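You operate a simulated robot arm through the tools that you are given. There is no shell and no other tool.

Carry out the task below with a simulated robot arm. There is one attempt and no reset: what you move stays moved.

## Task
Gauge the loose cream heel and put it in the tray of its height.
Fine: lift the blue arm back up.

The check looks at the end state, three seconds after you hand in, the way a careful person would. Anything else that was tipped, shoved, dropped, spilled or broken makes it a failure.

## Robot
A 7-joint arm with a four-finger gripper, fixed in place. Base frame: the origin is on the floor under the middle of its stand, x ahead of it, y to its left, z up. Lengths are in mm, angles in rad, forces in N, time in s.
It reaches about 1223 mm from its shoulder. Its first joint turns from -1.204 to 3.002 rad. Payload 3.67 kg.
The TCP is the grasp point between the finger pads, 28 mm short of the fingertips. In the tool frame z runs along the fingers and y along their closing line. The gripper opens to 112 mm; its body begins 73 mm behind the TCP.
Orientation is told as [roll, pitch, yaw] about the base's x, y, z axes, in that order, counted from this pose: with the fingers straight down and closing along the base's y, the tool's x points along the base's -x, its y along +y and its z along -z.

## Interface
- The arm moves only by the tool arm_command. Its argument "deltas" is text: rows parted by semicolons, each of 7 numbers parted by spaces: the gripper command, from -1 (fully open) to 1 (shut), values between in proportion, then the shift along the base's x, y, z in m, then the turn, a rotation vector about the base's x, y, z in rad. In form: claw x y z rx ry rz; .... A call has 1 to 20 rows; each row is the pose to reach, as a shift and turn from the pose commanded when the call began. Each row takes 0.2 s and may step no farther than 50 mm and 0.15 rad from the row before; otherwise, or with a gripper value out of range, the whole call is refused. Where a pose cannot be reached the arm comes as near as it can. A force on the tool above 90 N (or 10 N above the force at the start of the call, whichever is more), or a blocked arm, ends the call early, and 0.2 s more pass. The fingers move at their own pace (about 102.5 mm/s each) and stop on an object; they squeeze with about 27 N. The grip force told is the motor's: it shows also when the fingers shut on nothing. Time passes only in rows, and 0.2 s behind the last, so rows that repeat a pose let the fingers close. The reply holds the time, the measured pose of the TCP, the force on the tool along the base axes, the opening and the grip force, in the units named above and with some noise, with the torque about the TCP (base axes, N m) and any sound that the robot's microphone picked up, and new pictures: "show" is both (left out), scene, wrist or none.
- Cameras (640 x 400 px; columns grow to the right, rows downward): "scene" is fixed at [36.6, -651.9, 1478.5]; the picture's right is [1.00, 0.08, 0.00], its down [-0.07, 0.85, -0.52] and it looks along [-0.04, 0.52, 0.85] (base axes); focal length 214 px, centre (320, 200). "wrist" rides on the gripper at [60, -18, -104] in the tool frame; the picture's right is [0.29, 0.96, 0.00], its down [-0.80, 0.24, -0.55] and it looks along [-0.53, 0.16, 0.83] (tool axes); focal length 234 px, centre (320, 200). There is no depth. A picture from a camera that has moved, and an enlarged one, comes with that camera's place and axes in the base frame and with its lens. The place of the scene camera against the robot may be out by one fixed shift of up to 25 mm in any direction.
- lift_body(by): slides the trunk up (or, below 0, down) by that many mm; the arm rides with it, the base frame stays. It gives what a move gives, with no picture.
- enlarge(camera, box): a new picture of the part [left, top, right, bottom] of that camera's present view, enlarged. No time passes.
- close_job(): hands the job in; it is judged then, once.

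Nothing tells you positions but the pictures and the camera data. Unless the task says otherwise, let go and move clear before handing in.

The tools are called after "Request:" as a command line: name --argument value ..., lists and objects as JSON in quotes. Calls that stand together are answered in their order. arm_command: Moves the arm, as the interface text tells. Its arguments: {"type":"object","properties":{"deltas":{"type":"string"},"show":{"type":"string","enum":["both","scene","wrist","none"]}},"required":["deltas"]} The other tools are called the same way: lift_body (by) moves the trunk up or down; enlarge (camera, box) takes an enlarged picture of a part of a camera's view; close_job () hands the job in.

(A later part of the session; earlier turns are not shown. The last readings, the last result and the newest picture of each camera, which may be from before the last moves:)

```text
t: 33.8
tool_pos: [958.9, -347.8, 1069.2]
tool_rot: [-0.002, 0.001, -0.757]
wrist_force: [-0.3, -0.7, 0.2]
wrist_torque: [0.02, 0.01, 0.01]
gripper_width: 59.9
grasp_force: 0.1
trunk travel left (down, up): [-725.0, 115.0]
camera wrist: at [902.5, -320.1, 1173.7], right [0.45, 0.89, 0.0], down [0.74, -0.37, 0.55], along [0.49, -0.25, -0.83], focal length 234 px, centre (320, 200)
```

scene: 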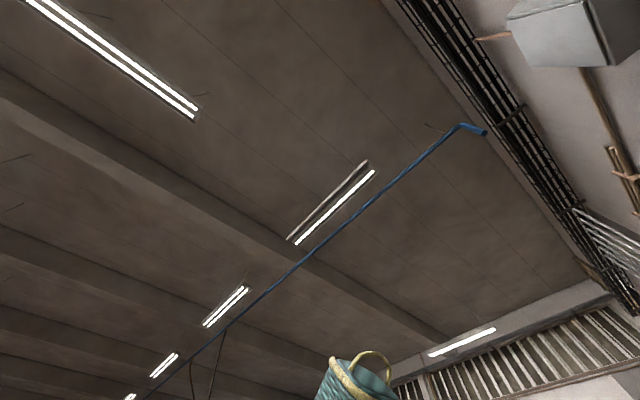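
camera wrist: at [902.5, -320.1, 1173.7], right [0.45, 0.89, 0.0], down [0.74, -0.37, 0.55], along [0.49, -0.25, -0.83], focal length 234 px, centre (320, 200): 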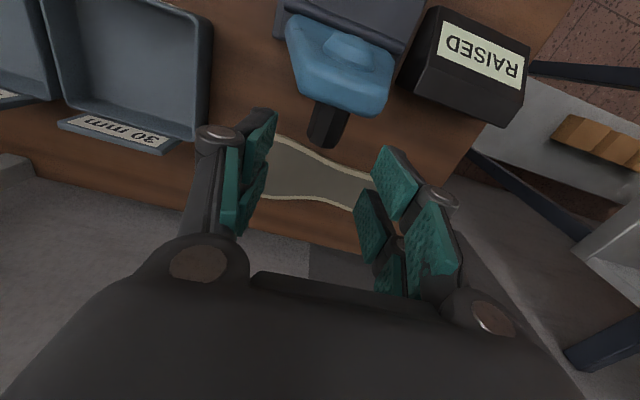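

Request:
enlarge --camera "wrist" --box '[260, 10, 420, 170]'

```text
2.50 times, centred on (340, 90) of wrist
camera zoom: at [902.5, -320.1, 1173.7], right [0.45, 0.89, 0.0], down [0.74, -0.37, 0.55], along [0.49, -0.25, -0.83], focal length 585 px, centre (270, 475)
```

zoom: 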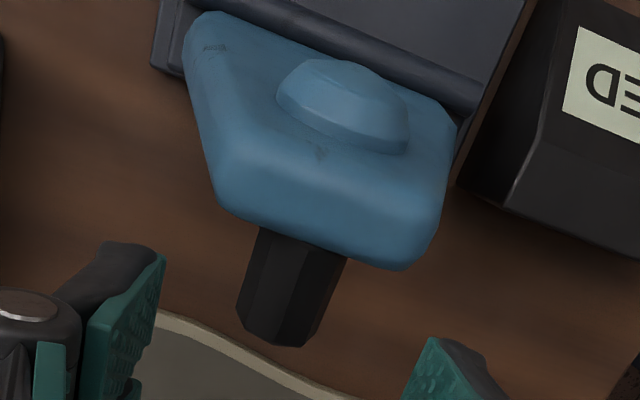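

The handle is centred between the fingers, with about 5 mm of clearance to the arm plate. I'll descend the rest of the way and close on it.

Request:
arm_command --deltas "0.0 0 0 -0.02 0 0 0; 0.0 0 0 -0.0395 0 0 0; 0.0 0 0 -0.0395 0 0 0" --show "wrist"

```text
t: 34.6
tool_pos: [958.0, -347.7, 1030.4]
tool_rot: [-0.002, -0.001, -0.757]
wrist_force: [0.5, -0.2, 0.1]
wrist_torque: [0.0, 0.02, 0.02]
gripper_width: 55.9
grasp_force: 0.0
trunk travel left (down, up): [-725.0, 115.0]
camera wrist: at [902.3, -319.0, 1134.5], right [0.45, 0.89, 0.0], down [0.74, -0.37, 0.55], along [0.49, -0.25, -0.83], focal length 234 px, centre (320, 200)
```

wrist: 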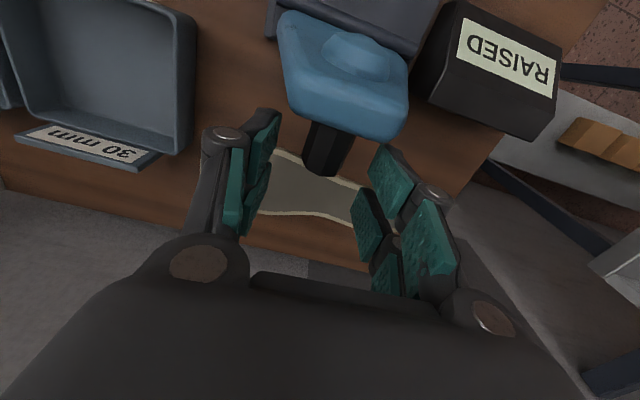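

Request:
arm_command --deltas "0.3 0 0 0 0 0 0; 0.5 0 0 0 0 0 0; 0.7 0 0 0 0 0 0; 0.9 0 0 0 0 0 0; 0.9 0 0 0 0 0 0" --show "wrist"

```text
t: 35.8
tool_pos: [959.1, -347.9, 1029.6]
tool_rot: [-0.002, 0.002, -0.757]
wrist_force: [-6.1, -2.3, -0.9]
wrist_torque: [-0.16, 0.18, -0.81]
gripper_width: 23.2
grasp_force: 45.0
trunk travel left (down, up): [-725.0, 115.0]
camera wrist: at [901.9, -319.9, 1134.0], right [0.45, 0.89, 0.0], down [0.74, -0.37, 0.55], along [0.49, -0.25, -0.83], focal length 234 px, centre (320, 200)
```

wrist: 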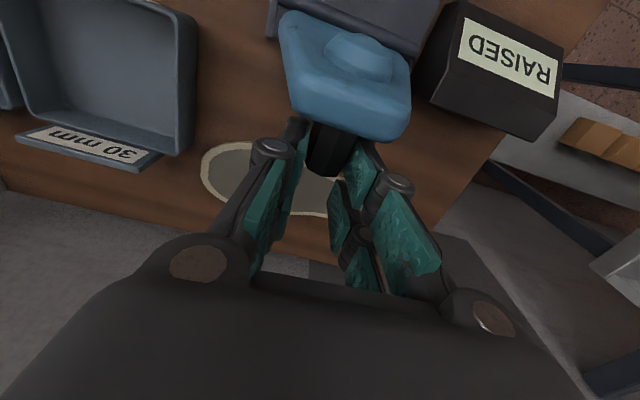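

I've gripped the handle at 23 mm. There's a small yaw torque and side force from misalignment, so I'll relax those before swinging the arm.

Request:
arm_command --deltas "0.9 -0.0005 -0.0005 0 0 0 -0.015; 0.9 -0.0005 -0.0005 0 0 0 -0.015" --show "none"

```text
t: 36.4
tool_pos: [957.5, -348.6, 1029.8]
tool_rot: [-0.004, 0.0, -0.77]
wrist_force: [-3.2, -3.2, 0.8]
wrist_torque: [-0.08, 0.23, -0.59]
gripper_width: 22.8
grasp_force: 45.3
trunk travel left (down, up): [-725.0, 115.0]
```

Request:
arm_command --deltas "0.9 -0.0007 -0.0007 0 0 0 -0.02; 0.9 -0.0007 -0.0007 0 0 0 -0.02" --show "none"

```text
t: 37.0
tool_pos: [956.9, -348.5, 1029.2]
tool_rot: [-0.002, 0.001, -0.791]
wrist_force: [4.8, 4.2, -1.6]
wrist_torque: [0.1, -0.39, 0.72]
gripper_width: 22.9
grasp_force: 45.0
trunk travel left (down, up): [-725.0, 115.0]
```

Request:
arm_command --deltas "0.9 0.0004 0.0004 0 0 0 0.011; 0.9 0.0004 0.0004 0 0 0 0.011" --show "none"

```text
t: 37.6
tool_pos: [958.3, -349.1, 1030.6]
tool_rot: [-0.003, 0.002, -0.78]
wrist_force: [1.2, 6.6, -7.3]
wrist_torque: [-0.1, -0.19, -0.39]
gripper_width: 22.7
grasp_force: 44.8
trunk travel left (down, up): [-725.0, 115.0]
```

The grip is roughly balanced. Now I'll begin swinging the arm over the rod in small arc steps and watch the forces.

Request:
arm_command --deltas "0.9 -0.0028 0.0028 0.0022 0 0 0; 0.9 -0.0057 0.0057 0.0044 0 0 0; 0.9 -0.0057 0.0057 0.0044 0 0 0" --show "none"

```text
t: 38.4
tool_pos: [953.6, -344.9, 1034.0]
tool_rot: [-0.001, 0.001, -0.781]
wrist_force: [11.4, 2.8, -3.8]
wrist_torque: [-0.73, -0.79, -1.13]
gripper_width: 22.7
grasp_force: 45.3
trunk travel left (down, up): [-725.0, 115.0]
```

Request:
arm_command --deltas "0.9 0.0005 0.0005 0 0 0 -0.01; 0.9 -0.0023 0.0033 0.002 0 0 -0.01; 0.9 -0.0052 0.0062 0.0039 0 0 -0.01; 0.9 -0.0052 0.0062 0.0039 0 0 -0.01" --show "none"

```text
t: 39.4
tool_pos: [948.7, -339.0, 1037.5]
tool_rot: [-0.001, 0.001, -0.791]
wrist_force: [8.5, -2.4, -2.4]
wrist_torque: [-0.69, -1.02, 0.83]
gripper_width: 22.7
grasp_force: 44.7
trunk travel left (down, up): [-725.0, 115.0]
```

Request:
arm_command --deltas "0.9 -0.003 0.003 0.0017 0 0 0.005; 0.9 -0.0059 0.0059 0.0032 0 0 0.005; 0.9 -0.009 0.009 0.0046 0 0 0.005; 0.9 -0.0121 0.0121 0.0059 0 0 0.005; 0.9 -0.0121 0.0121 0.0059 0 0 0.005" --show "wrist"

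```text
t: 40.6
tool_pos: [934.5, -325.7, 1043.7]
tool_rot: [-0.004, 0.003, -0.782]
wrist_force: [3.2, -3.9, -9.3]
wrist_torque: [-0.83, -0.87, -0.05]
gripper_width: 22.8
grasp_force: 44.6
trunk travel left (down, up): [-725.0, 115.0]
camera wrist: at [880.1, -296.2, 1147.5], right [0.47, 0.88, 0.0], down [0.74, -0.39, 0.55], along [0.48, -0.26, -0.83], focal length 234 px, centre (320, 200)
```

wrist: 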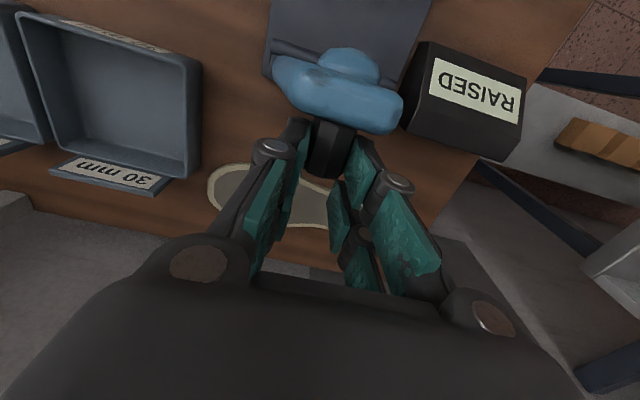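

Request:
arm_command --deltas "0.9 -0.0031 0.0031 -0.0002 0 0 0; 0.9 -0.0062 0.0062 0.0005 0 0 0; 0.9 -0.0093 0.0093 0.0012 0 0 0; 0.9 -0.0124 0.0124 0.0018 0 0 0; 0.9 -0.0124 0.0124 0.0018 0 0 0" --show "none"

```text
t: 41.8
tool_pos: [924.3, -315.3, 1045.3]
tool_rot: [-0.003, 0.003, -0.786]
wrist_force: [5.7, -7.4, -3.8]
wrist_torque: [-0.96, -0.95, 0.02]
gripper_width: 22.6
grasp_force: 44.8
trunk travel left (down, up): [-725.0, 115.0]
```

Request:
arm_command --deltas "0.9 -0.0032 0.0032 0.0 0 0 0; 0.9 -0.0064 0.0064 0.0001 0 0 0; 0.9 -0.0095 0.0095 0.0002 0 0 0; 0.9 -0.0127 0.0127 0.0003 0 0 0; 0.9 -0.0159 0.0159 0.0001 0 0 0; 0.9 -0.0191 0.0191 -0.0002 0 0 0; 0.9 -0.0191 0.0191 -0.0002 0 0 0" --show "wrist"

```text
t: 43.4
tool_pos: [905.2, -295.8, 1042.8]
tool_rot: [-0.001, 0.004, -0.786]
wrist_force: [7.9, -5.9, -7.7]
wrist_torque: [-0.98, -1.14, -0.04]
gripper_width: 22.7
grasp_force: 44.9
trunk travel left (down, up): [-725.0, 115.0]
camera wrist: at [849.8, -266.0, 1148.4], right [0.47, 0.88, 0.0], down [0.74, -0.39, 0.55], along [0.49, -0.26, -0.83], focal length 234 px, centre (320, 200)
```

wrist: 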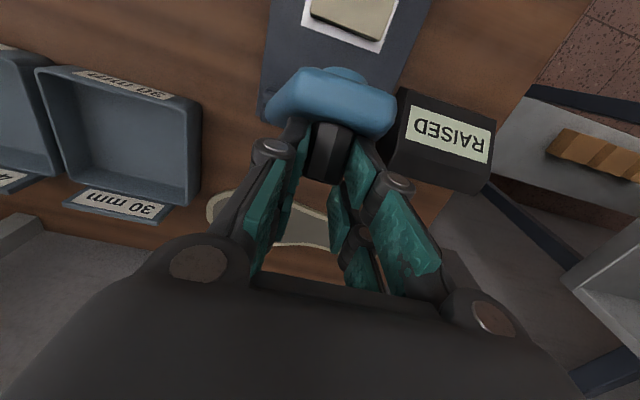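

Request:
arm_command --deltas "0.9 -0.0031 0.0031 -0.0015 0 0 0; 0.9 -0.0063 0.0063 -0.0025 0 0 0; 0.9 -0.0094 0.0094 -0.0033 0 0 0; 0.9 -0.0126 0.0126 -0.0043 0 0 0; 0.9 -0.0157 0.0157 -0.0054 0 0 0; 0.9 -0.0187 0.0187 -0.0067 0 0 0; 0.9 -0.0187 0.0187 -0.0067 0 0 0" --show "none"

```text
t: 45.0
tool_pos: [885.9, -278.2, 1037.4]
tool_rot: [-0.001, 0.004, -0.785]
wrist_force: [7.2, -12.4, -12.5]
wrist_torque: [-1.15, -1.13, 0.05]
gripper_width: 22.6
grasp_force: 45.4
trunk travel left (down, up): [-725.0, 115.0]
```

The forces show the true hinge circle is a bit tighter than I assumed, so I've refit it to a centre of about e2=851, z 913 and a radius of about 118. I'll continue on the corrected arc.

Request:
arm_command --deltas "0.9 -0.0021 0.0021 -0.003 0 0 0; 0.9 -0.0042 0.0042 -0.0058 0 0 0; 0.9 -0.0067 0.0067 -0.0077 0 0 0; 0.9 -0.0093 0.0093 -0.0096 0 0 0; 0.9 -0.0093 0.0093 -0.0096 0 0 0" --show "none"

```text
t: 46.2
tool_pos: [875.9, -267.1, 1030.0]
tool_rot: [0.002, -0.002, -0.786]
wrist_force: [1.9, -4.0, 12.8]
wrist_torque: [-0.79, -0.78, 0.03]
gripper_width: 22.7
grasp_force: 45.0
trunk travel left (down, up): [-725.0, 115.0]
```

Request:
arm_command --deltas "0.9 -0.0034 0.0034 -0.002 0 0 0; 0.9 -0.0069 0.0069 -0.0044 0 0 0; 0.9 -0.0098 0.0098 -0.0076 0 0 0; 0.9 -0.0127 0.0127 -0.0108 0 0 0; 0.9 -0.0127 0.0127 -0.0108 0 0 0" --show "wrist"

```text
t: 47.4
tool_pos: [863.9, -255.1, 1017.1]
tool_rot: [-0.001, 0.002, -0.785]
wrist_force: [11.7, -3.8, -0.5]
wrist_torque: [-0.74, -0.97, -0.2]
gripper_width: 22.9
grasp_force: 44.6
trunk travel left (down, up): [-725.0, 115.0]
camera wrist: at [808.1, -224.4, 1121.7], right [0.47, 0.88, 0.0], down [0.73, -0.39, 0.55], along [0.49, -0.26, -0.83], focal length 234 px, centre (320, 200)
```

wrist: 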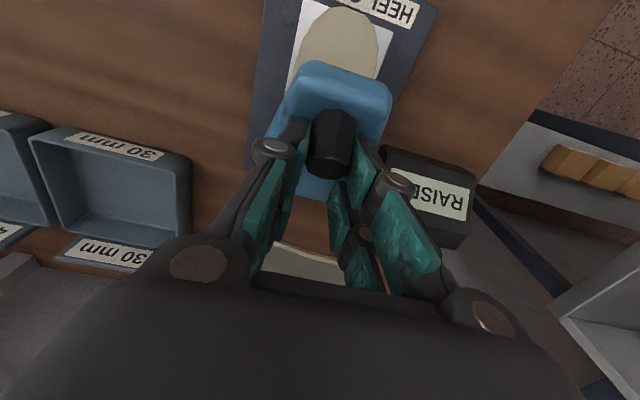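

Request:
arm_command --deltas "0.9 -0.0024 0.0024 -0.0038 0 0 0; 0.9 -0.0049 0.0049 -0.0077 0 0 0; 0.9 -0.0074 0.0074 -0.0115 0 0 0; 0.9 -0.0098 0.0098 -0.0154 0 0 0; 0.9 -0.0098 0.0098 -0.0154 0 0 0" --show "none"

```text
t: 48.6
tool_pos: [853.7, -244.8, 1003.2]
tool_rot: [-0.002, 0.0, -0.785]
wrist_force: [15.2, 1.1, 2.8]
wrist_torque: [-0.66, -1.12, -0.32]
gripper_width: 22.7
grasp_force: 45.5
trunk travel left (down, up): [-725.0, 115.0]
```

Request:
arm_command --deltas "0.9 0.0007 0.0007 0 0 0 0; 0.9 -0.0014 0.0028 -0.0042 0 0 0; 0.9 -0.0035 0.0049 -0.0084 0 0 0; 0.9 -0.0055 0.0069 -0.0128 0 0 0; 0.9 -0.0074 0.0088 -0.0171 0 0 0; 0.9 -0.0074 0.0088 -0.0171 0 0 0" --show "wrist"

```text
t: 50.0
tool_pos: [846.3, -237.8, 984.9]
tool_rot: [-0.003, 0.005, -0.785]
wrist_force: [6.8, -4.5, -5.8]
wrist_torque: [-0.06, -0.31, -0.07]
gripper_width: 22.7
grasp_force: 45.2
trunk travel left (down, up): [-725.0, 115.0]
camera wrist: at [790.7, -206.9, 1089.2], right [0.47, 0.88, 0.0], down [0.74, -0.39, 0.55], along [0.48, -0.26, -0.83], focal length 234 px, centre (320, 200)
```

wrist: 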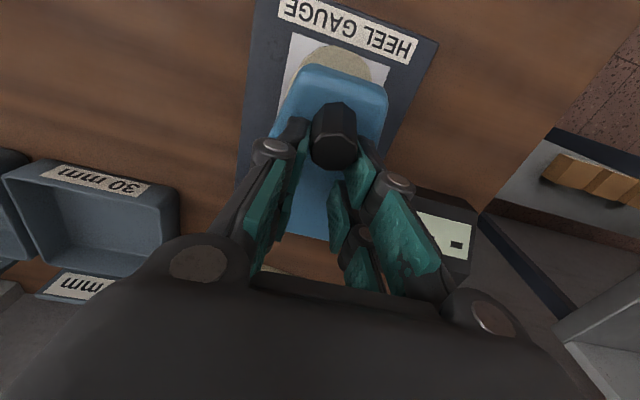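

Request:
enlarge --camera "wrist" --box '[400, 180, 500, 270]'

Request:
enlarge --camera "wrist" --box '[230, 30, 410, 190]'

```text
4.44 times, centred on (450, 225) of wrist
camera zoom: at [790.7, -206.9, 1089.2], right [0.47, 0.88, 0.0], down [0.74, -0.39, 0.55], along [0.48, -0.26, -0.83], focal length 1041 px, centre (-258, 89)
```

zoom: 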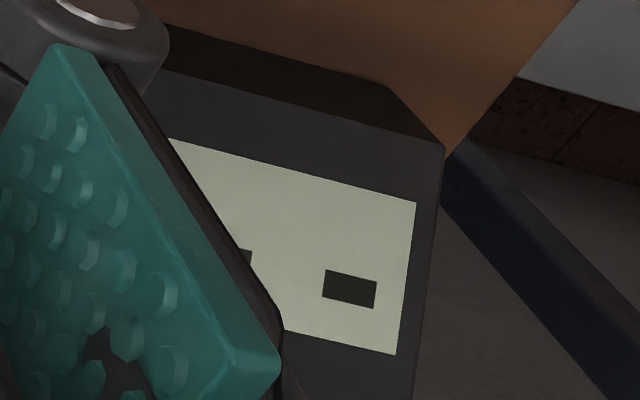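

```text
2.50 times, centred on (320, 110) of wrist
camera zoom: at [790.7, -206.9, 1089.2], right [0.47, 0.88, 0.0], down [0.74, -0.39, 0.55], along [0.48, -0.26, -0.83], focal length 585 px, centre (320, 425)
```

zoom: 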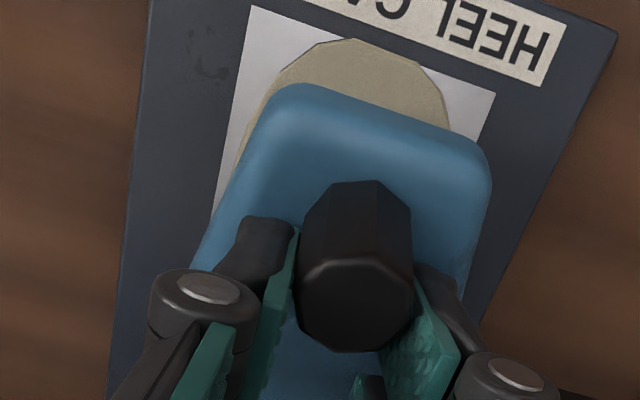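

The readout has left RAISED and seems to show dashes. I'll lower the last few degrees gently until the foot rests on the heel.

Request:
arm_command --deltas "0.9 -0.0013 0.0013 -0.0037 0 0 0; 0.9 -0.0027 0.0027 -0.0073 0 0 0; 0.9 -0.0027 0.0027 -0.0073 0 0 0" --show "none"

Request:
arm_command --deltas "0.9 -0.0013 0.0013 -0.0038 0 0 0; 0.9 -0.0013 0.0013 -0.0038 0 0 0" --show "wrist"

```text
t: 50.8
tool_pos: [843.4, -236.3, 977.8]
tool_rot: [-0.004, 0.002, -0.786]
wrist_force: [9.3, -16.6, -3.3]
wrist_torque: [-0.77, -0.79, 0.09]
gripper_width: 22.4
grasp_force: 45.3
trunk travel left (down, up): [-725.0, 115.0]
```

```text
t: 51.4
tool_pos: [841.6, -234.4, 975.3]
tool_rot: [-0.002, 0.003, -0.785]
wrist_force: [8.8, -18.2, -5.1]
wrist_torque: [-1.05, -0.37, -0.09]
gripper_width: 22.3
grasp_force: 45.0
trunk travel left (down, up): [-725.0, 115.0]
camera wrist: at [787.6, -203.9, 1079.2], right [0.47, 0.88, 0.0], down [0.73, -0.4, 0.55], along [0.49, -0.26, -0.83], focal length 234 px, centre (320, 200)
```

wrist: 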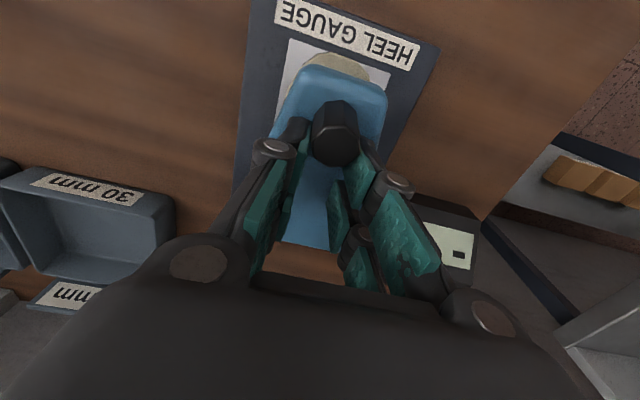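

Request:
arm_command --deltas "0.9 0.0003 -0.0007 -0.002 0 0 0; 0.9 -0.0003 -0.0007 -0.0046 0 0 0; 0.9 -0.0003 -0.0007 -0.0046 0 0 0" --show "none"

```text
t: 52.2
tool_pos: [841.3, -232.8, 971.1]
tool_rot: [0.0, 0.001, -0.784]
wrist_force: [1.2, -13.8, 5.1]
wrist_torque: [-1.13, -0.36, 0.03]
gripper_width: 22.4
grasp_force: 45.4
trunk travel left (down, up): [-725.0, 115.0]
```

Request:
arm_command --deltas "0.9 -0.0008 -0.0006 0 0 0 0; 0.9 -0.001 -0.0004 -0.002 0 0 0; 0.9 -0.001 -0.0004 -0.002 0 0 0" --show "none"

Request:
arm_command --deltas "0.9 -0.0003 0.0003 -0.002 0 0 0; 0.9 -0.0003 0.0003 -0.002 0 0 0" --show "wrist"

```text
t: 53.0
tool_pos: [840.4, -231.4, 969.7]
tool_rot: [0.0, -0.001, -0.786]
wrist_force: [4.5, -2.2, 9.8]
wrist_torque: [-1.22, -0.34, -0.35]
gripper_width: 22.6
grasp_force: 44.7
trunk travel left (down, up): [-725.0, 115.0]
```

```text
t: 53.6
tool_pos: [839.0, -231.1, 968.0]
tool_rot: [-0.002, 0.0, -0.786]
wrist_force: [1.1, 5.6, 11.9]
wrist_torque: [-0.98, -0.29, -0.34]
gripper_width: 22.3
grasp_force: 44.8
trunk travel left (down, up): [-725.0, 115.0]
camera wrist: at [784.3, -200.8, 1072.6], right [0.47, 0.88, 0.0], down [0.73, -0.39, 0.55], along [0.49, -0.26, -0.83], focal length 234 px, centre (320, 200)
```

wrist: 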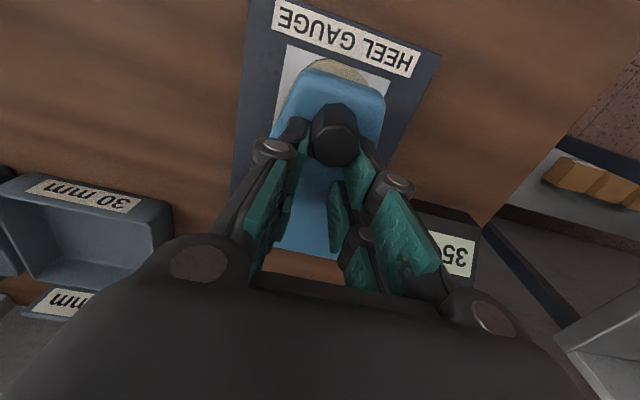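

Request:
enlarge --camera "wrist" --box '[410, 200, 490, 280]'

```text
5.00 times, centred on (450, 240) of wrist
camera zoom: at [784.3, -200.8, 1072.6], right [0.47, 0.88, 0.0], down [0.73, -0.39, 0.55], along [0.49, -0.26, -0.83], focal length 1171 px, centre (-330, 0)
```

zoom: 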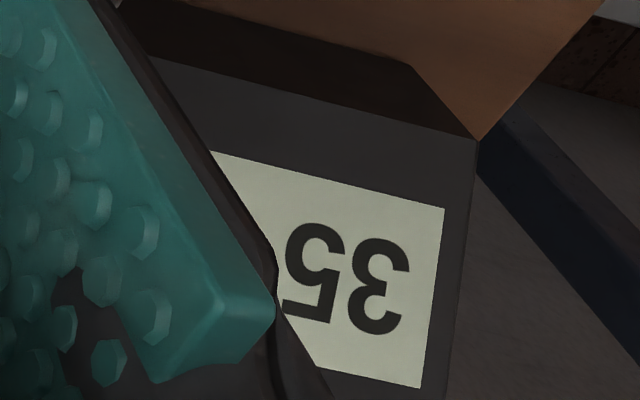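

The readout shows 35-something while I still hold the arm. I'll keep lowering in small steps until it seats.

Request:
arm_command --deltas "0.9 -0.0003 0.0003 -0.002 0 0 0; 0.9 -0.0003 0.0003 -0.002 0 0 0" --show "none"

Request:
arm_command --deltas "0.9 -0.0003 0.0003 -0.002 0 0 0; 0.9 -0.0003 0.0003 -0.002 0 0 0" --show "wrist"

Request:
enlarge --camera "wrist" --box '[410, 200, 490, 280]'

```text
t: 54.2
tool_pos: [838.4, -229.7, 966.7]
tool_rot: [-0.002, -0.001, -0.785]
wrist_force: [-0.9, 8.4, 12.9]
wrist_torque: [-0.59, -0.41, -0.34]
gripper_width: 22.1
grasp_force: 45.5
trunk travel left (down, up): [-725.0, 115.0]
```

```text
t: 54.8
tool_pos: [839.4, -229.7, 964.9]
tool_rot: [-0.002, -0.003, -0.786]
wrist_force: [8.2, 7.8, 2.3]
wrist_torque: [0.11, -0.5, -0.33]
gripper_width: 22.0
grasp_force: 44.7
trunk travel left (down, up): [-725.0, 115.0]
camera wrist: at [783.3, -199.9, 1069.2], right [0.47, 0.88, 0.0], down [0.73, -0.39, 0.56], along [0.49, -0.26, -0.83], focal length 234 px, centre (320, 200)
```

wrist: 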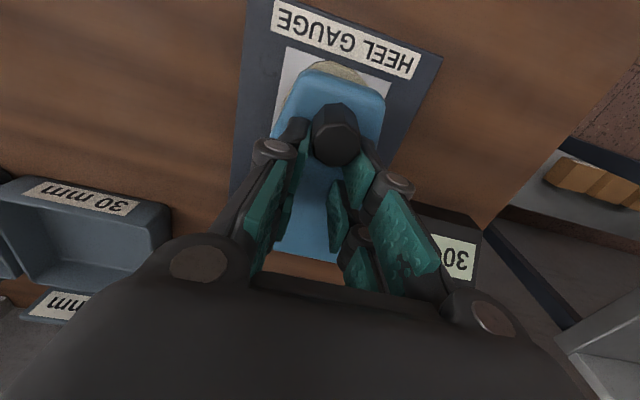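

```text
5.00 times, centred on (450, 240) of wrist
camera zoom: at [783.3, -199.9, 1069.2], right [0.47, 0.88, 0.0], down [0.73, -0.39, 0.56], along [0.49, -0.26, -0.83], focal length 1171 px, centre (-330, 0)
```

zoom: 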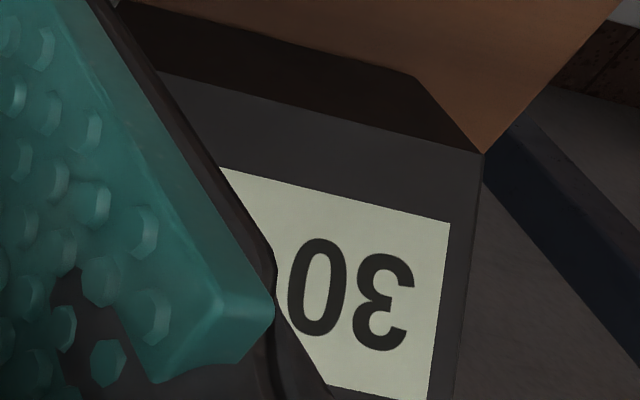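

It now reads 30. I'll open the fingers so the arm rests freely on the heel, then read it again.

Request:
arm_command --deltas "0.5 0 0 0 0 0 0; 0.2 0 0 0 0 0 0; 0.0 0 0 0 0 0 0; 0.0 0 0 0 0 0 0; 0.0 0 0 0 0 0 0" --show "wrist"

Request:
enlarge --camera "wrist" --box '[410, 190, 500, 280]'

```text
t: 56.0
tool_pos: [839.9, -231.8, 963.4]
tool_rot: [-0.001, -0.001, -0.786]
wrist_force: [-0.2, 0.2, -0.3]
wrist_torque: [-0.03, -0.01, -0.04]
gripper_width: 56.2
grasp_force: 0.0
trunk travel left (down, up): [-725.0, 115.0]
camera wrist: at [784.1, -201.5, 1067.8], right [0.47, 0.88, 0.0], down [0.73, -0.39, 0.55], along [0.49, -0.26, -0.83], focal length 234 px, centre (320, 200)
```

wrist: 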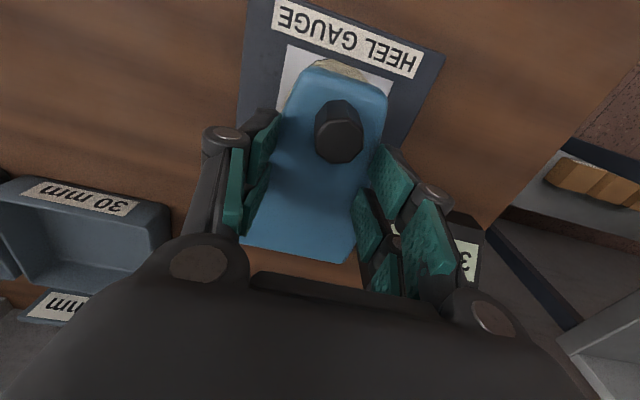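

```text
4.44 times, centred on (455, 235) of wrist
camera zoom: at [784.1, -201.5, 1067.8], right [0.47, 0.88, 0.0], down [0.73, -0.39, 0.55], along [0.49, -0.26, -0.83], focal length 1041 px, centre (-280, 44)
```

zoom: 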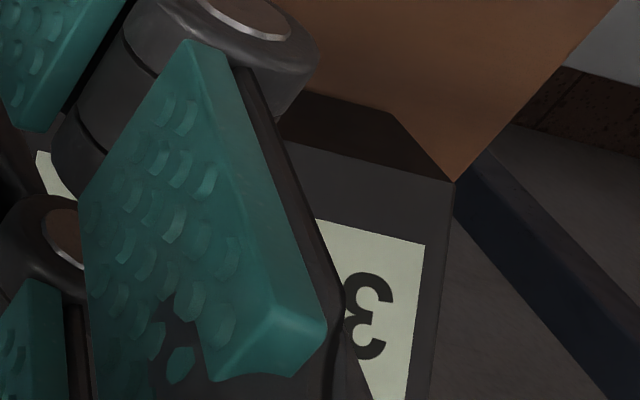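

Request:
arm_command --deltas "0.0 0 0 0.03 0 0 0; 0.0 0 0 0.07 0 0 0; 0.0 0 0 0.11 0 0 0; 0.0 -0.03 0.03 0.13 0 0 0; 0.0 -0.03 0.03 0.13 0 0 0" --show "wrist"

Request:
enlarge --camera "wrist" --box '[280, 110, 440, 270]'

```text
t: 57.2
tool_pos: [812.0, -205.6, 1091.0]
tool_rot: [0.0, 0.005, -0.788]
wrist_force: [1.0, -0.8, 0.3]
wrist_torque: [0.04, 0.01, -0.01]
gripper_width: 56.0
grasp_force: 0.1
trunk travel left (down, up): [-725.0, 115.0]
camera wrist: at [757.5, -175.3, 1194.7], right [0.47, 0.88, 0.0], down [0.73, -0.4, 0.55], along [0.48, -0.26, -0.83], focal length 234 px, centre (320, 200)
```

wrist: 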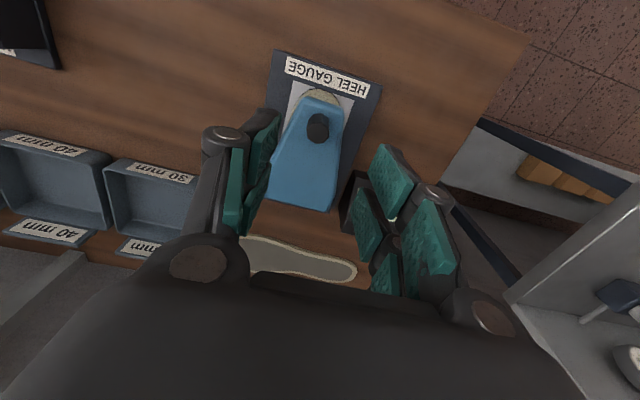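

```text
2.50 times, centred on (360, 190) of wrist
camera zoom: at [757.5, -175.3, 1194.7], right [0.47, 0.88, 0.0], down [0.73, -0.4, 0.55], along [0.48, -0.26, -0.83], focal length 585 px, centre (220, 225)
```

zoom: 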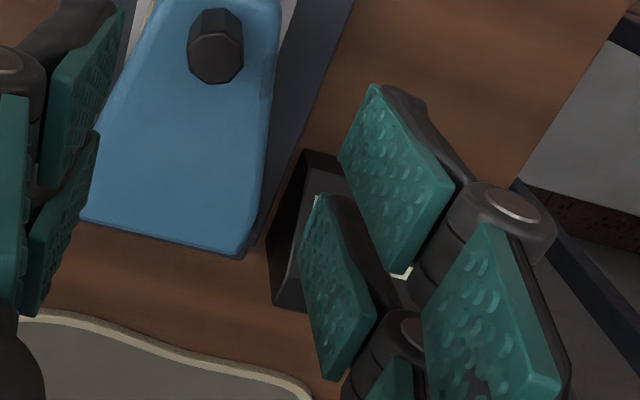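

Request:
arm_command --deltas "-0.5 0.025 0.025 0.02 0 0 0; -1 0.05 0.05 0.03 0 0 0; -1 0.06 0.06 0.03 0 0 0; -1 0.06 0.06 0.03 0 0 0" --show "wrist"

Request:
enlarge --camera "wrist" --box '[240, 110, 400, 270]'

```text
t: 58.2
tool_pos: [870.8, -142.4, 1120.5]
tool_rot: [-0.002, 0.0, -0.785]
wrist_force: [-0.2, -0.9, -0.1]
wrist_torque: [0.01, -0.01, 0.04]
gripper_width: 112.2
grasp_force: 0.0
trunk travel left (down, up): [-725.0, 115.0]
camera wrist: at [815.1, -111.0, 1225.7], right [0.47, 0.88, 0.0], down [0.73, -0.39, 0.55], along [0.49, -0.26, -0.83], focal length 234 px, centre (320, 200)
```

wrist: 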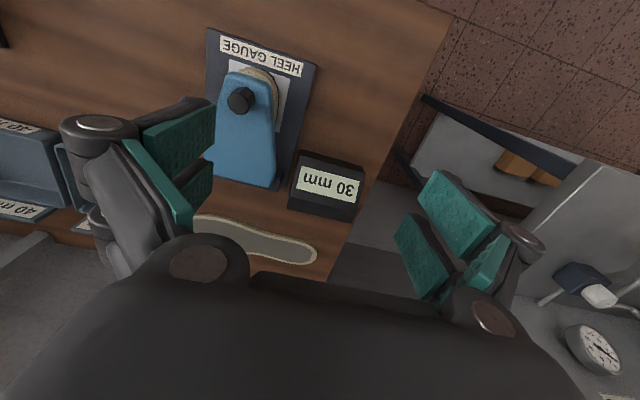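

```text
2.50 times, centred on (320, 190) of wrist
camera zoom: at [815.1, -111.0, 1225.7], right [0.47, 0.88, 0.0], down [0.73, -0.39, 0.55], along [0.49, -0.26, -0.83], focal length 585 px, centre (320, 225)
```

zoom: 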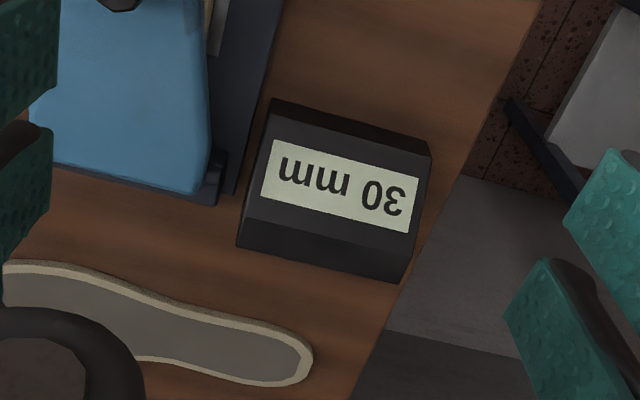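

The gauge reads a clean "30 mm", so the heel belongs in the 30 mm tray. Before re-gripping the handle to raise the arm, I'll check where the handle is now.

Request:
enlarge --camera "wrist" --box '[190, 30, 330, 190]'

```text
2.50 times, centred on (260, 110) of wrist
camera zoom: at [815.1, -111.0, 1225.7], right [0.47, 0.88, 0.0], down [0.73, -0.39, 0.55], along [0.49, -0.26, -0.83], focal length 585 px, centre (470, 425)
```

zoom: 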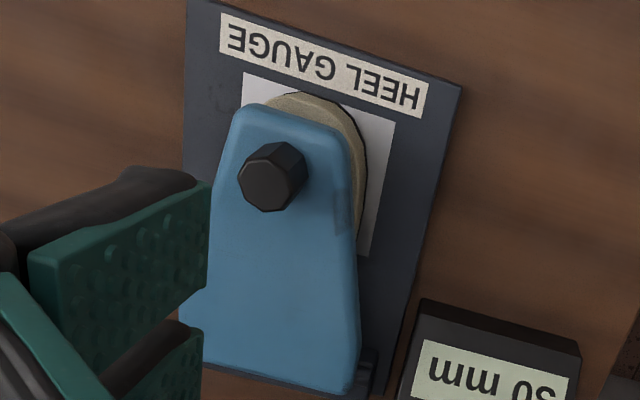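

The handle now stands vertical at about e2=728, e1=430, and the geometry confirms the rod is the pivot. I'll hover over the handle with the fingers aligned, ready to re-grip.

Request:
arm_command --deltas "-0.5 -0.02 -0.04 0 0 0 0; -0.07 -0.0399 -0.0805 -0.005 0 0 0; -0.07 -0.0399 -0.0805 -0.045 0 0 0; -0.07 -0.0399 -0.0805 -0.0829 0 0 0; -0.07 -0.0399 -0.0805 -0.0829 0 0 0" --show "wrist"

Request:
enlarge --camera "wrist" --box '[230, 50, 410, 230]'

```text
t: 59.4
tool_pos: [827.0, -220.3, 1040.4]
tool_rot: [-0.002, 0.001, -0.785]
wrist_force: [-0.2, 0.0, -0.1]
wrist_torque: [-0.05, 0.01, 0.0]
gripper_width: 59.9
grasp_force: 0.0
trunk travel left (down, up): [-725.0, 115.0]
camera wrist: at [771.6, -190.0, 1144.8], right [0.47, 0.88, 0.0], down [0.73, -0.39, 0.55], along [0.49, -0.26, -0.83], focal length 234 px, centre (320, 200)
```

wrist: 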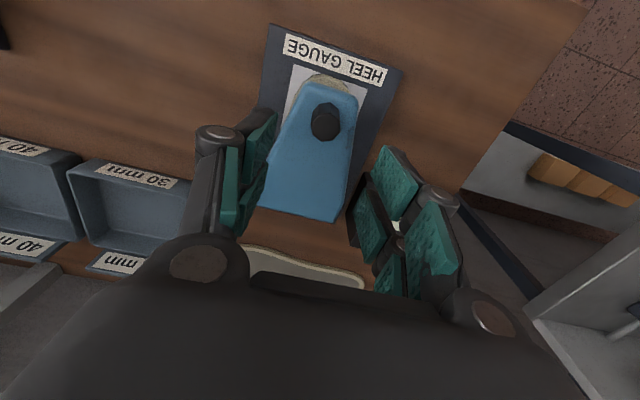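

```text
2.22 times, centred on (320, 140) of wrist
camera zoom: at [771.6, -190.0, 1144.8], right [0.47, 0.88, 0.0], down [0.73, -0.39, 0.55], along [0.49, -0.26, -0.83], focal length 520 px, centre (320, 333)
```

zoom: 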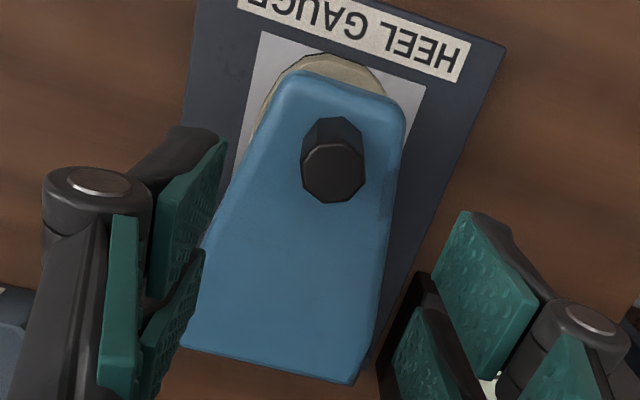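

Request:
arm_command --deltas "-0.07 0.0028 -0.0014 -0.025 0 0 0; -0.07 0.0028 -0.0014 -0.055 0 0 0; -0.07 0.0028 -0.0014 -0.073 0 0 0; -0.07 0.0028 -0.0014 -0.073 0 0 0" --show "wrist"

Request:
enlarge --camera "wrist" --box '[230, 50, 410, 230]'

```text
t: 60.4
tool_pos: [831.4, -222.8, 965.3]
tool_rot: [-0.002, -0.001, -0.786]
wrist_force: [-0.5, 0.1, 0.1]
wrist_torque: [0.0, -0.01, 0.02]
gripper_width: 59.9
grasp_force: 0.1
trunk travel left (down, up): [-725.0, 115.0]
camera wrist: at [776.3, -192.4, 1070.9], right [0.47, 0.88, 0.0], down [0.73, -0.39, 0.55], along [0.49, -0.26, -0.83], focal length 234 px, centre (320, 200)
```

wrist: 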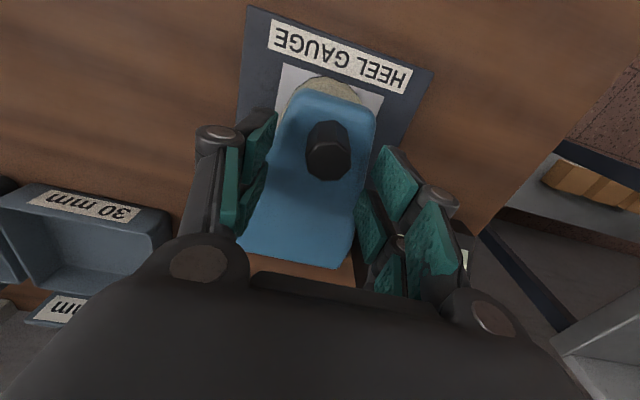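

```text
2.22 times, centred on (320, 140) of wrist
camera zoom: at [776.3, -192.4, 1070.9], right [0.47, 0.88, 0.0], down [0.73, -0.39, 0.55], along [0.49, -0.26, -0.83], focal length 520 px, centre (320, 333)
```

zoom: 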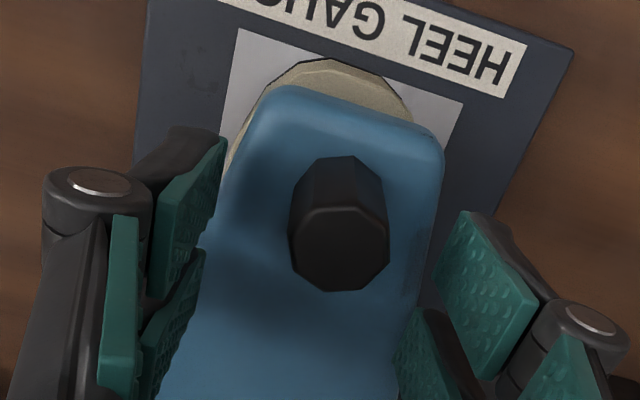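

The handle is lower than I assumed (its end is at about z 953). I'll lower the hand 14 mm for better overlap, centre it, and close on the handle.

Request:
arm_command --deltas "-0.07 0.0032 -0.0025 -0.007 0 0 0; -0.07 0.0032 -0.0025 -0.014 0 0 0; 0.2 0.0032 -0.0025 -0.014 0 0 0; 0.45 0.0032 -0.0025 -0.014 0 0 0; 0.7 0.0032 -0.0025 -0.014 0 0 0; 0.9 0.0032 -0.0025 -0.014 0 0 0; 0.9 0.0032 -0.0025 -0.014 0 0 0" --show "wrist"

Request:
enlarge --camera "wrist" --box '[230, 50, 410, 230]'

```text
t: 62.0
tool_pos: [834.8, -226.2, 963.6]
tool_rot: [0.006, -0.012, -0.785]
wrist_force: [10.3, -17.3, 80.5]
wrist_torque: [0.22, 1.15, 0.01]
gripper_width: 23.4
grasp_force: 45.1
trunk travel left (down, up): [-725.0, 115.0]
camera wrist: at [778.0, -196.0, 1066.8], right [0.47, 0.88, 0.0], down [0.73, -0.39, 0.56], along [0.5, -0.26, -0.83], focal length 234 px, centre (320, 200)
```

wrist: 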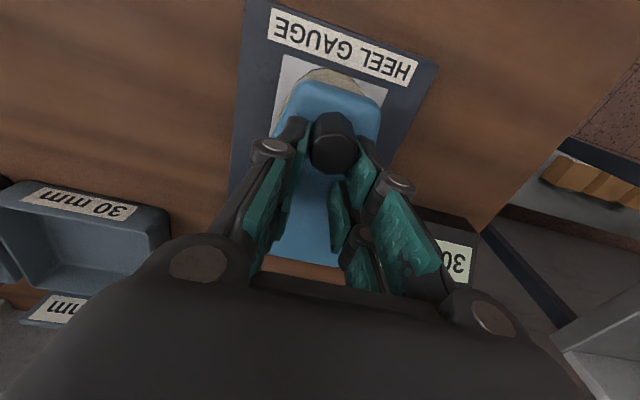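

```text
2.22 times, centred on (320, 140) of wrist
camera zoom: at [778.0, -196.0, 1066.8], right [0.47, 0.88, 0.0], down [0.73, -0.39, 0.56], along [0.5, -0.26, -0.83], focal length 520 px, centre (320, 333)
```

zoom: 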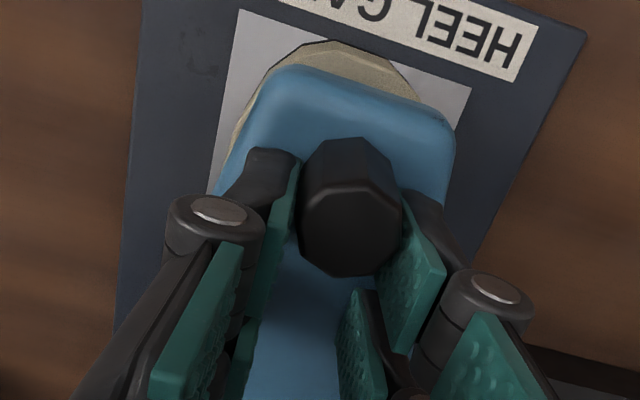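

The fingertips pressed on the arm plate as they closed, with about 80 N upward on the tool. I'll relieve that at once by raising, then open and re-grip a little higher.

Request:
arm_command --deltas "0.9 0 0 0.006 0 0 0; 0.9 0 0 0.0105 0 0 0; 0.9 0 0 0.0105 0 0 0" --show "none"

```text
t: 62.8
tool_pos: [835.0, -226.7, 964.6]
tool_rot: [0.0, 0.0, -0.786]
wrist_force: [21.5, -15.5, 34.1]
wrist_torque: [-0.35, -0.57, 0.07]
gripper_width: 23.3
grasp_force: 44.9
trunk travel left (down, up): [-725.0, 115.0]
```

Request:
arm_command --deltas "0.9 0.001 -0.001 0.002 0 0 0; 0.9 0.002 -0.002 0.004 0 0 0; 0.9 0.002 -0.002 0.004 0 0 0" --show "none"

```text
t: 63.6
tool_pos: [834.9, -227.2, 964.7]
tool_rot: [-0.005, 0.005, -0.784]
wrist_force: [6.4, 7.3, -0.6]
wrist_torque: [0.75, 0.17, -0.23]
gripper_width: 23.4
grasp_force: 44.8
trunk travel left (down, up): [-725.0, 115.0]
```

Request:
arm_command --deltas "0.4 0 0 0.001 0 0 0; 0.0 0 0 0.0015 0 0 0; 0.0 0 0 0.0015 0 0 0; 0.0 0 0 0.0015 0 0 0" --show "wrist"

Request:
enlarge --camera "wrist" --box '[230, 50, 410, 230]'

```text
t: 64.6
tool_pos: [836.9, -228.0, 968.4]
tool_rot: [0.0, -0.001, -0.786]
wrist_force: [0.3, -1.0, 0.1]
wrist_torque: [-0.03, -0.02, 0.05]
gripper_width: 55.9
grasp_force: 0.1
trunk travel left (down, up): [-725.0, 115.0]
camera wrist: at [781.9, -197.9, 1072.6], right [0.47, 0.88, 0.0], down [0.73, -0.39, 0.55], along [0.49, -0.26, -0.83], focal length 234 px, centre (320, 200)
```

wrist: 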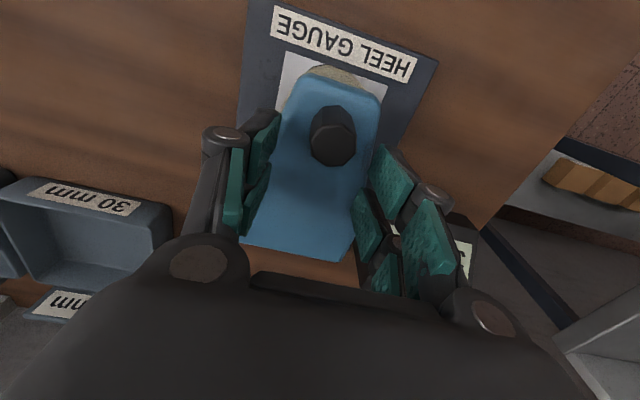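

```text
2.22 times, centred on (320, 140) of wrist
camera zoom: at [781.9, -197.9, 1072.6], right [0.47, 0.88, 0.0], down [0.73, -0.39, 0.55], along [0.49, -0.26, -0.83], focal length 520 px, centre (320, 333)
```

zoom: 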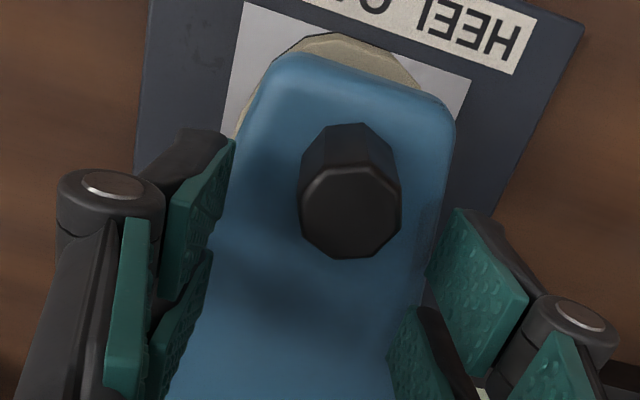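

All forces are relaxed and the heel is undisturbed. I'll shift slightly and close at this height, which leaves about 5 mm of clearance above the plate.

Request:
arm_command --deltas "0.0 -0.0027 0.0027 0 0 0 0; 0.3 -0.0027 0.0027 0 0 0 0; 0.5 -0.0027 0.0027 0 0 0 0; 0.9 -0.0027 0.0027 0 0 0 0; 0.9 -0.0027 0.0027 0 0 0 0" --show "none"

```text
t: 65.8
tool_pos: [834.3, -224.7, 967.1]
tool_rot: [-0.003, 0.001, -0.785]
wrist_force: [-2.2, -2.3, -1.4]
wrist_torque: [-0.01, 0.12, 0.04]
gripper_width: 23.4
grasp_force: 44.9
trunk travel left (down, up): [-725.0, 115.0]
```

A clean grip with almost no force. Now I'll raise the arm along the arc, step by step.

Request:
arm_command --deltas "0.9 0.0016 -0.0016 0.0049 0 0 0; 0.9 0.0032 -0.0032 0.0098 0 0 0; 0.9 0.0051 -0.0051 0.0146 0 0 0; 0.9 0.007 -0.007 0.0193 0 0 0; 0.9 0.007 -0.007 0.0193 0 0 0" --show "wrist"

```text
t: 67.0
tool_pos: [841.2, -231.7, 986.8]
tool_rot: [-0.002, 0.001, -0.785]
wrist_force: [-5.0, 6.2, -7.7]
wrist_torque: [0.84, 0.9, -0.04]
gripper_width: 23.3
grasp_force: 45.1
trunk travel left (down, up): [-725.0, 115.0]
camera wrist: at [786.0, -202.2, 1092.8], right [0.47, 0.88, 0.0], down [0.73, -0.39, 0.55], along [0.49, -0.26, -0.83], focal length 234 px, centre (320, 200)
```

wrist: 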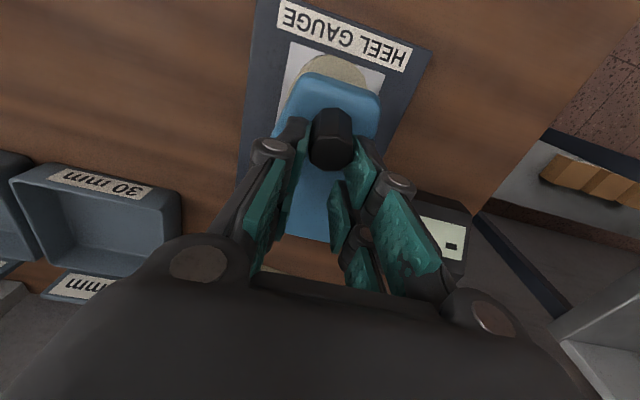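

Request:
arm_command --deltas "0.9 0.0022 -0.0022 0.0045 0 0 0; 0.9 0.0044 -0.0044 0.0089 0 0 0; 0.9 0.0068 -0.0068 0.0131 0 0 0; 0.9 0.0093 -0.0093 0.0172 0 0 0; 0.9 0.012 -0.012 0.0211 0 0 0; 0.9 0.0147 -0.0147 0.0249 0 0 0; 0.9 0.0147 -0.0147 0.0249 0 0 0" --show "none"

```text
t: 68.6
tool_pos: [854.7, -245.8, 1013.7]
tool_rot: [-0.002, 0.0, -0.786]
wrist_force: [-6.3, 3.1, -6.0]
wrist_torque: [0.67, 0.82, 0.01]
gripper_width: 23.5
grasp_force: 45.4
trunk travel left (down, up): [-725.0, 115.0]
```

Request:
arm_command --deltas "0.9 0.0029 -0.0029 0.0036 0 0 0; 0.9 0.0058 -0.0058 0.007 0 0 0; 0.9 0.009 -0.009 0.0102 0 0 0; 0.9 0.0121 -0.0121 0.0133 0 0 0; 0.9 0.0154 -0.0154 0.0161 0 0 0; 0.9 0.0187 -0.0187 0.0187 0 0 0; 0.9 0.0187 -0.0187 0.0187 0 0 0" --show "none"

```text
t: 70.2
tool_pos: [873.0, -266.8, 1032.2]
tool_rot: [0.0, 0.001, -0.785]
wrist_force: [-6.2, 7.3, 0.4]
wrist_torque: [0.81, 0.8, 0.01]
gripper_width: 22.5
grasp_force: 45.0
trunk travel left (down, up): [-725.0, 115.0]
```

Request:
arm_command --deltas "0.9 0.0035 -0.0035 0.0024 0 0 0; 0.9 0.0069 -0.0069 0.0046 0 0 0; 0.9 0.0105 -0.0105 0.0066 0 0 0; 0.9 0.0141 -0.0141 0.0084 0 0 0; 0.9 0.0178 -0.0178 0.01 0 0 0; 0.9 0.0215 -0.0215 0.0113 0 0 0; 0.9 0.0215 -0.0215 0.0113 0 0 0" --show "wrist"

```text
t: 71.8
tool_pos: [896.5, -286.6, 1045.1]
tool_rot: [-0.001, 0.0, -0.785]
wrist_force: [-11.4, 1.7, 3.2]
wrist_torque: [0.82, 1.03, 0.16]
gripper_width: 22.3
grasp_force: 45.2
trunk travel left (down, up): [-725.0, 115.0]
camera wrist: at [840.6, -256.9, 1147.7], right [0.47, 0.88, 0.0], down [0.73, -0.39, 0.55], along [0.49, -0.26, -0.83], focal length 234 px, centre (320, 200)
```

wrist: 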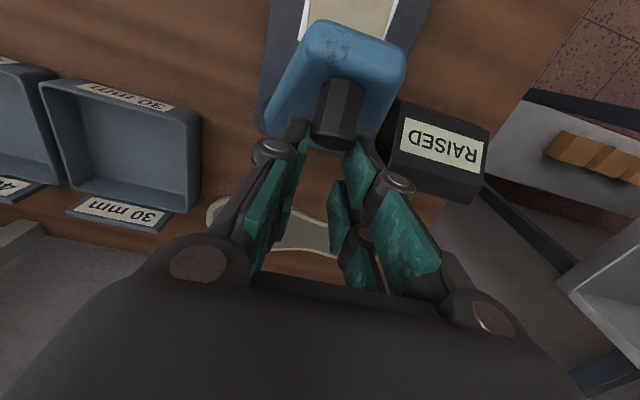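

Request:
arm_command --deltas "0.9 0.0034 -0.0041 0.0011 0 0 0; 0.9 0.0072 -0.008 0.0019 0 0 0; 0.9 0.011 -0.0118 0.0025 0 0 0; 0.9 0.0148 -0.0156 0.0029 0 0 0; 0.9 0.0187 -0.0194 0.003 0 0 0; 0.9 0.0225 -0.0233 0.003 0 0 0; 0.9 0.0225 -0.0233 0.003 0 0 0" --show "none"

```text
t: 73.4
tool_pos: [920.0, -309.6, 1046.3]
tool_rot: [-0.001, 0.0, -0.785]
wrist_force: [-6.4, 6.5, 2.7]
wrist_torque: [0.86, 0.9, 0.0]
gripper_width: 22.2
grasp_force: 45.2
trunk travel left (down, up): [-725.0, 115.0]
```

Request:
arm_command --deltas "0.9 0.0038 -0.0038 -0.0003 0 0 0; 0.9 0.0076 -0.0076 -0.0009 0 0 0; 0.9 0.0113 -0.0113 -0.0017 0 0 0; 0.9 0.0151 -0.0151 -0.0027 0 0 0; 0.9 0.0188 -0.0188 -0.004 0 0 0; 0.9 0.0226 -0.0226 -0.0055 0 0 0; 0.9 0.0226 -0.0226 -0.0055 0 0 0" --show "none"

```text
t: 75.0
tool_pos: [942.8, -332.3, 1041.4]
tool_rot: [-0.003, 0.0, -0.784]
wrist_force: [-0.4, 0.0, -0.1]
wrist_torque: [-0.03, -0.01, -0.04]
gripper_width: 5.6
grasp_force: 0.1
trunk travel left (down, up): [-725.0, 115.0]
```

The handle slipped out of the grip. I'll look before doing anything else.

Request:
arm_command --deltas "0.9 0 0 0 0 0 0" --show "wrist"

Request:
enlarge --camera "wrist" --box '[220, 0, 500, 200]'

```text
t: 75.4
tool_pos: [942.8, -331.4, 1041.1]
tool_rot: [-0.002, -0.001, -0.785]
wrist_force: [0.3, -0.2, -0.7]
wrist_torque: [-0.02, 0.02, -0.03]
gripper_width: 5.6
grasp_force: 0.0
trunk travel left (down, up): [-725.0, 115.0]
camera wrist: at [887.1, -302.2, 1145.5], right [0.47, 0.88, 0.0], down [0.73, -0.39, 0.55], along [0.49, -0.26, -0.83], focal length 234 px, centre (320, 200)
```

wrist: 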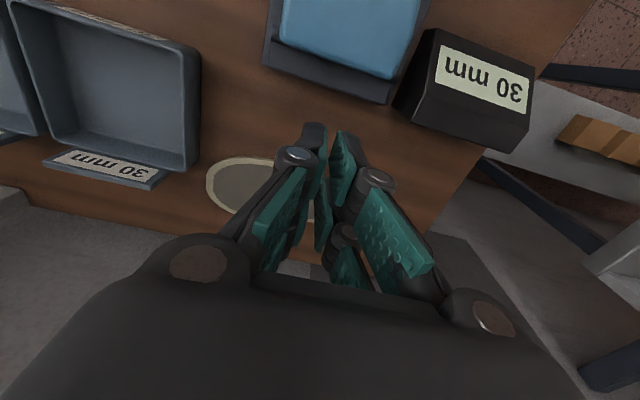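

```text
2.00 times, centred on (360, 100) of wrist
camera zoom: at [887.1, -302.2, 1145.5], right [0.47, 0.88, 0.0], down [0.73, -0.39, 0.55], along [0.49, -0.26, -0.83], focal length 468 px, centre (240, 400)
```

zoom: 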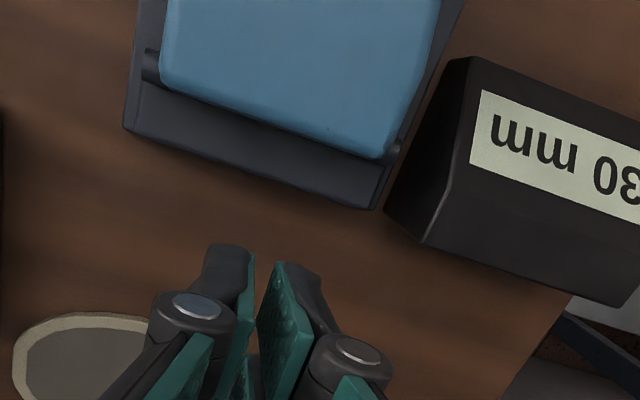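

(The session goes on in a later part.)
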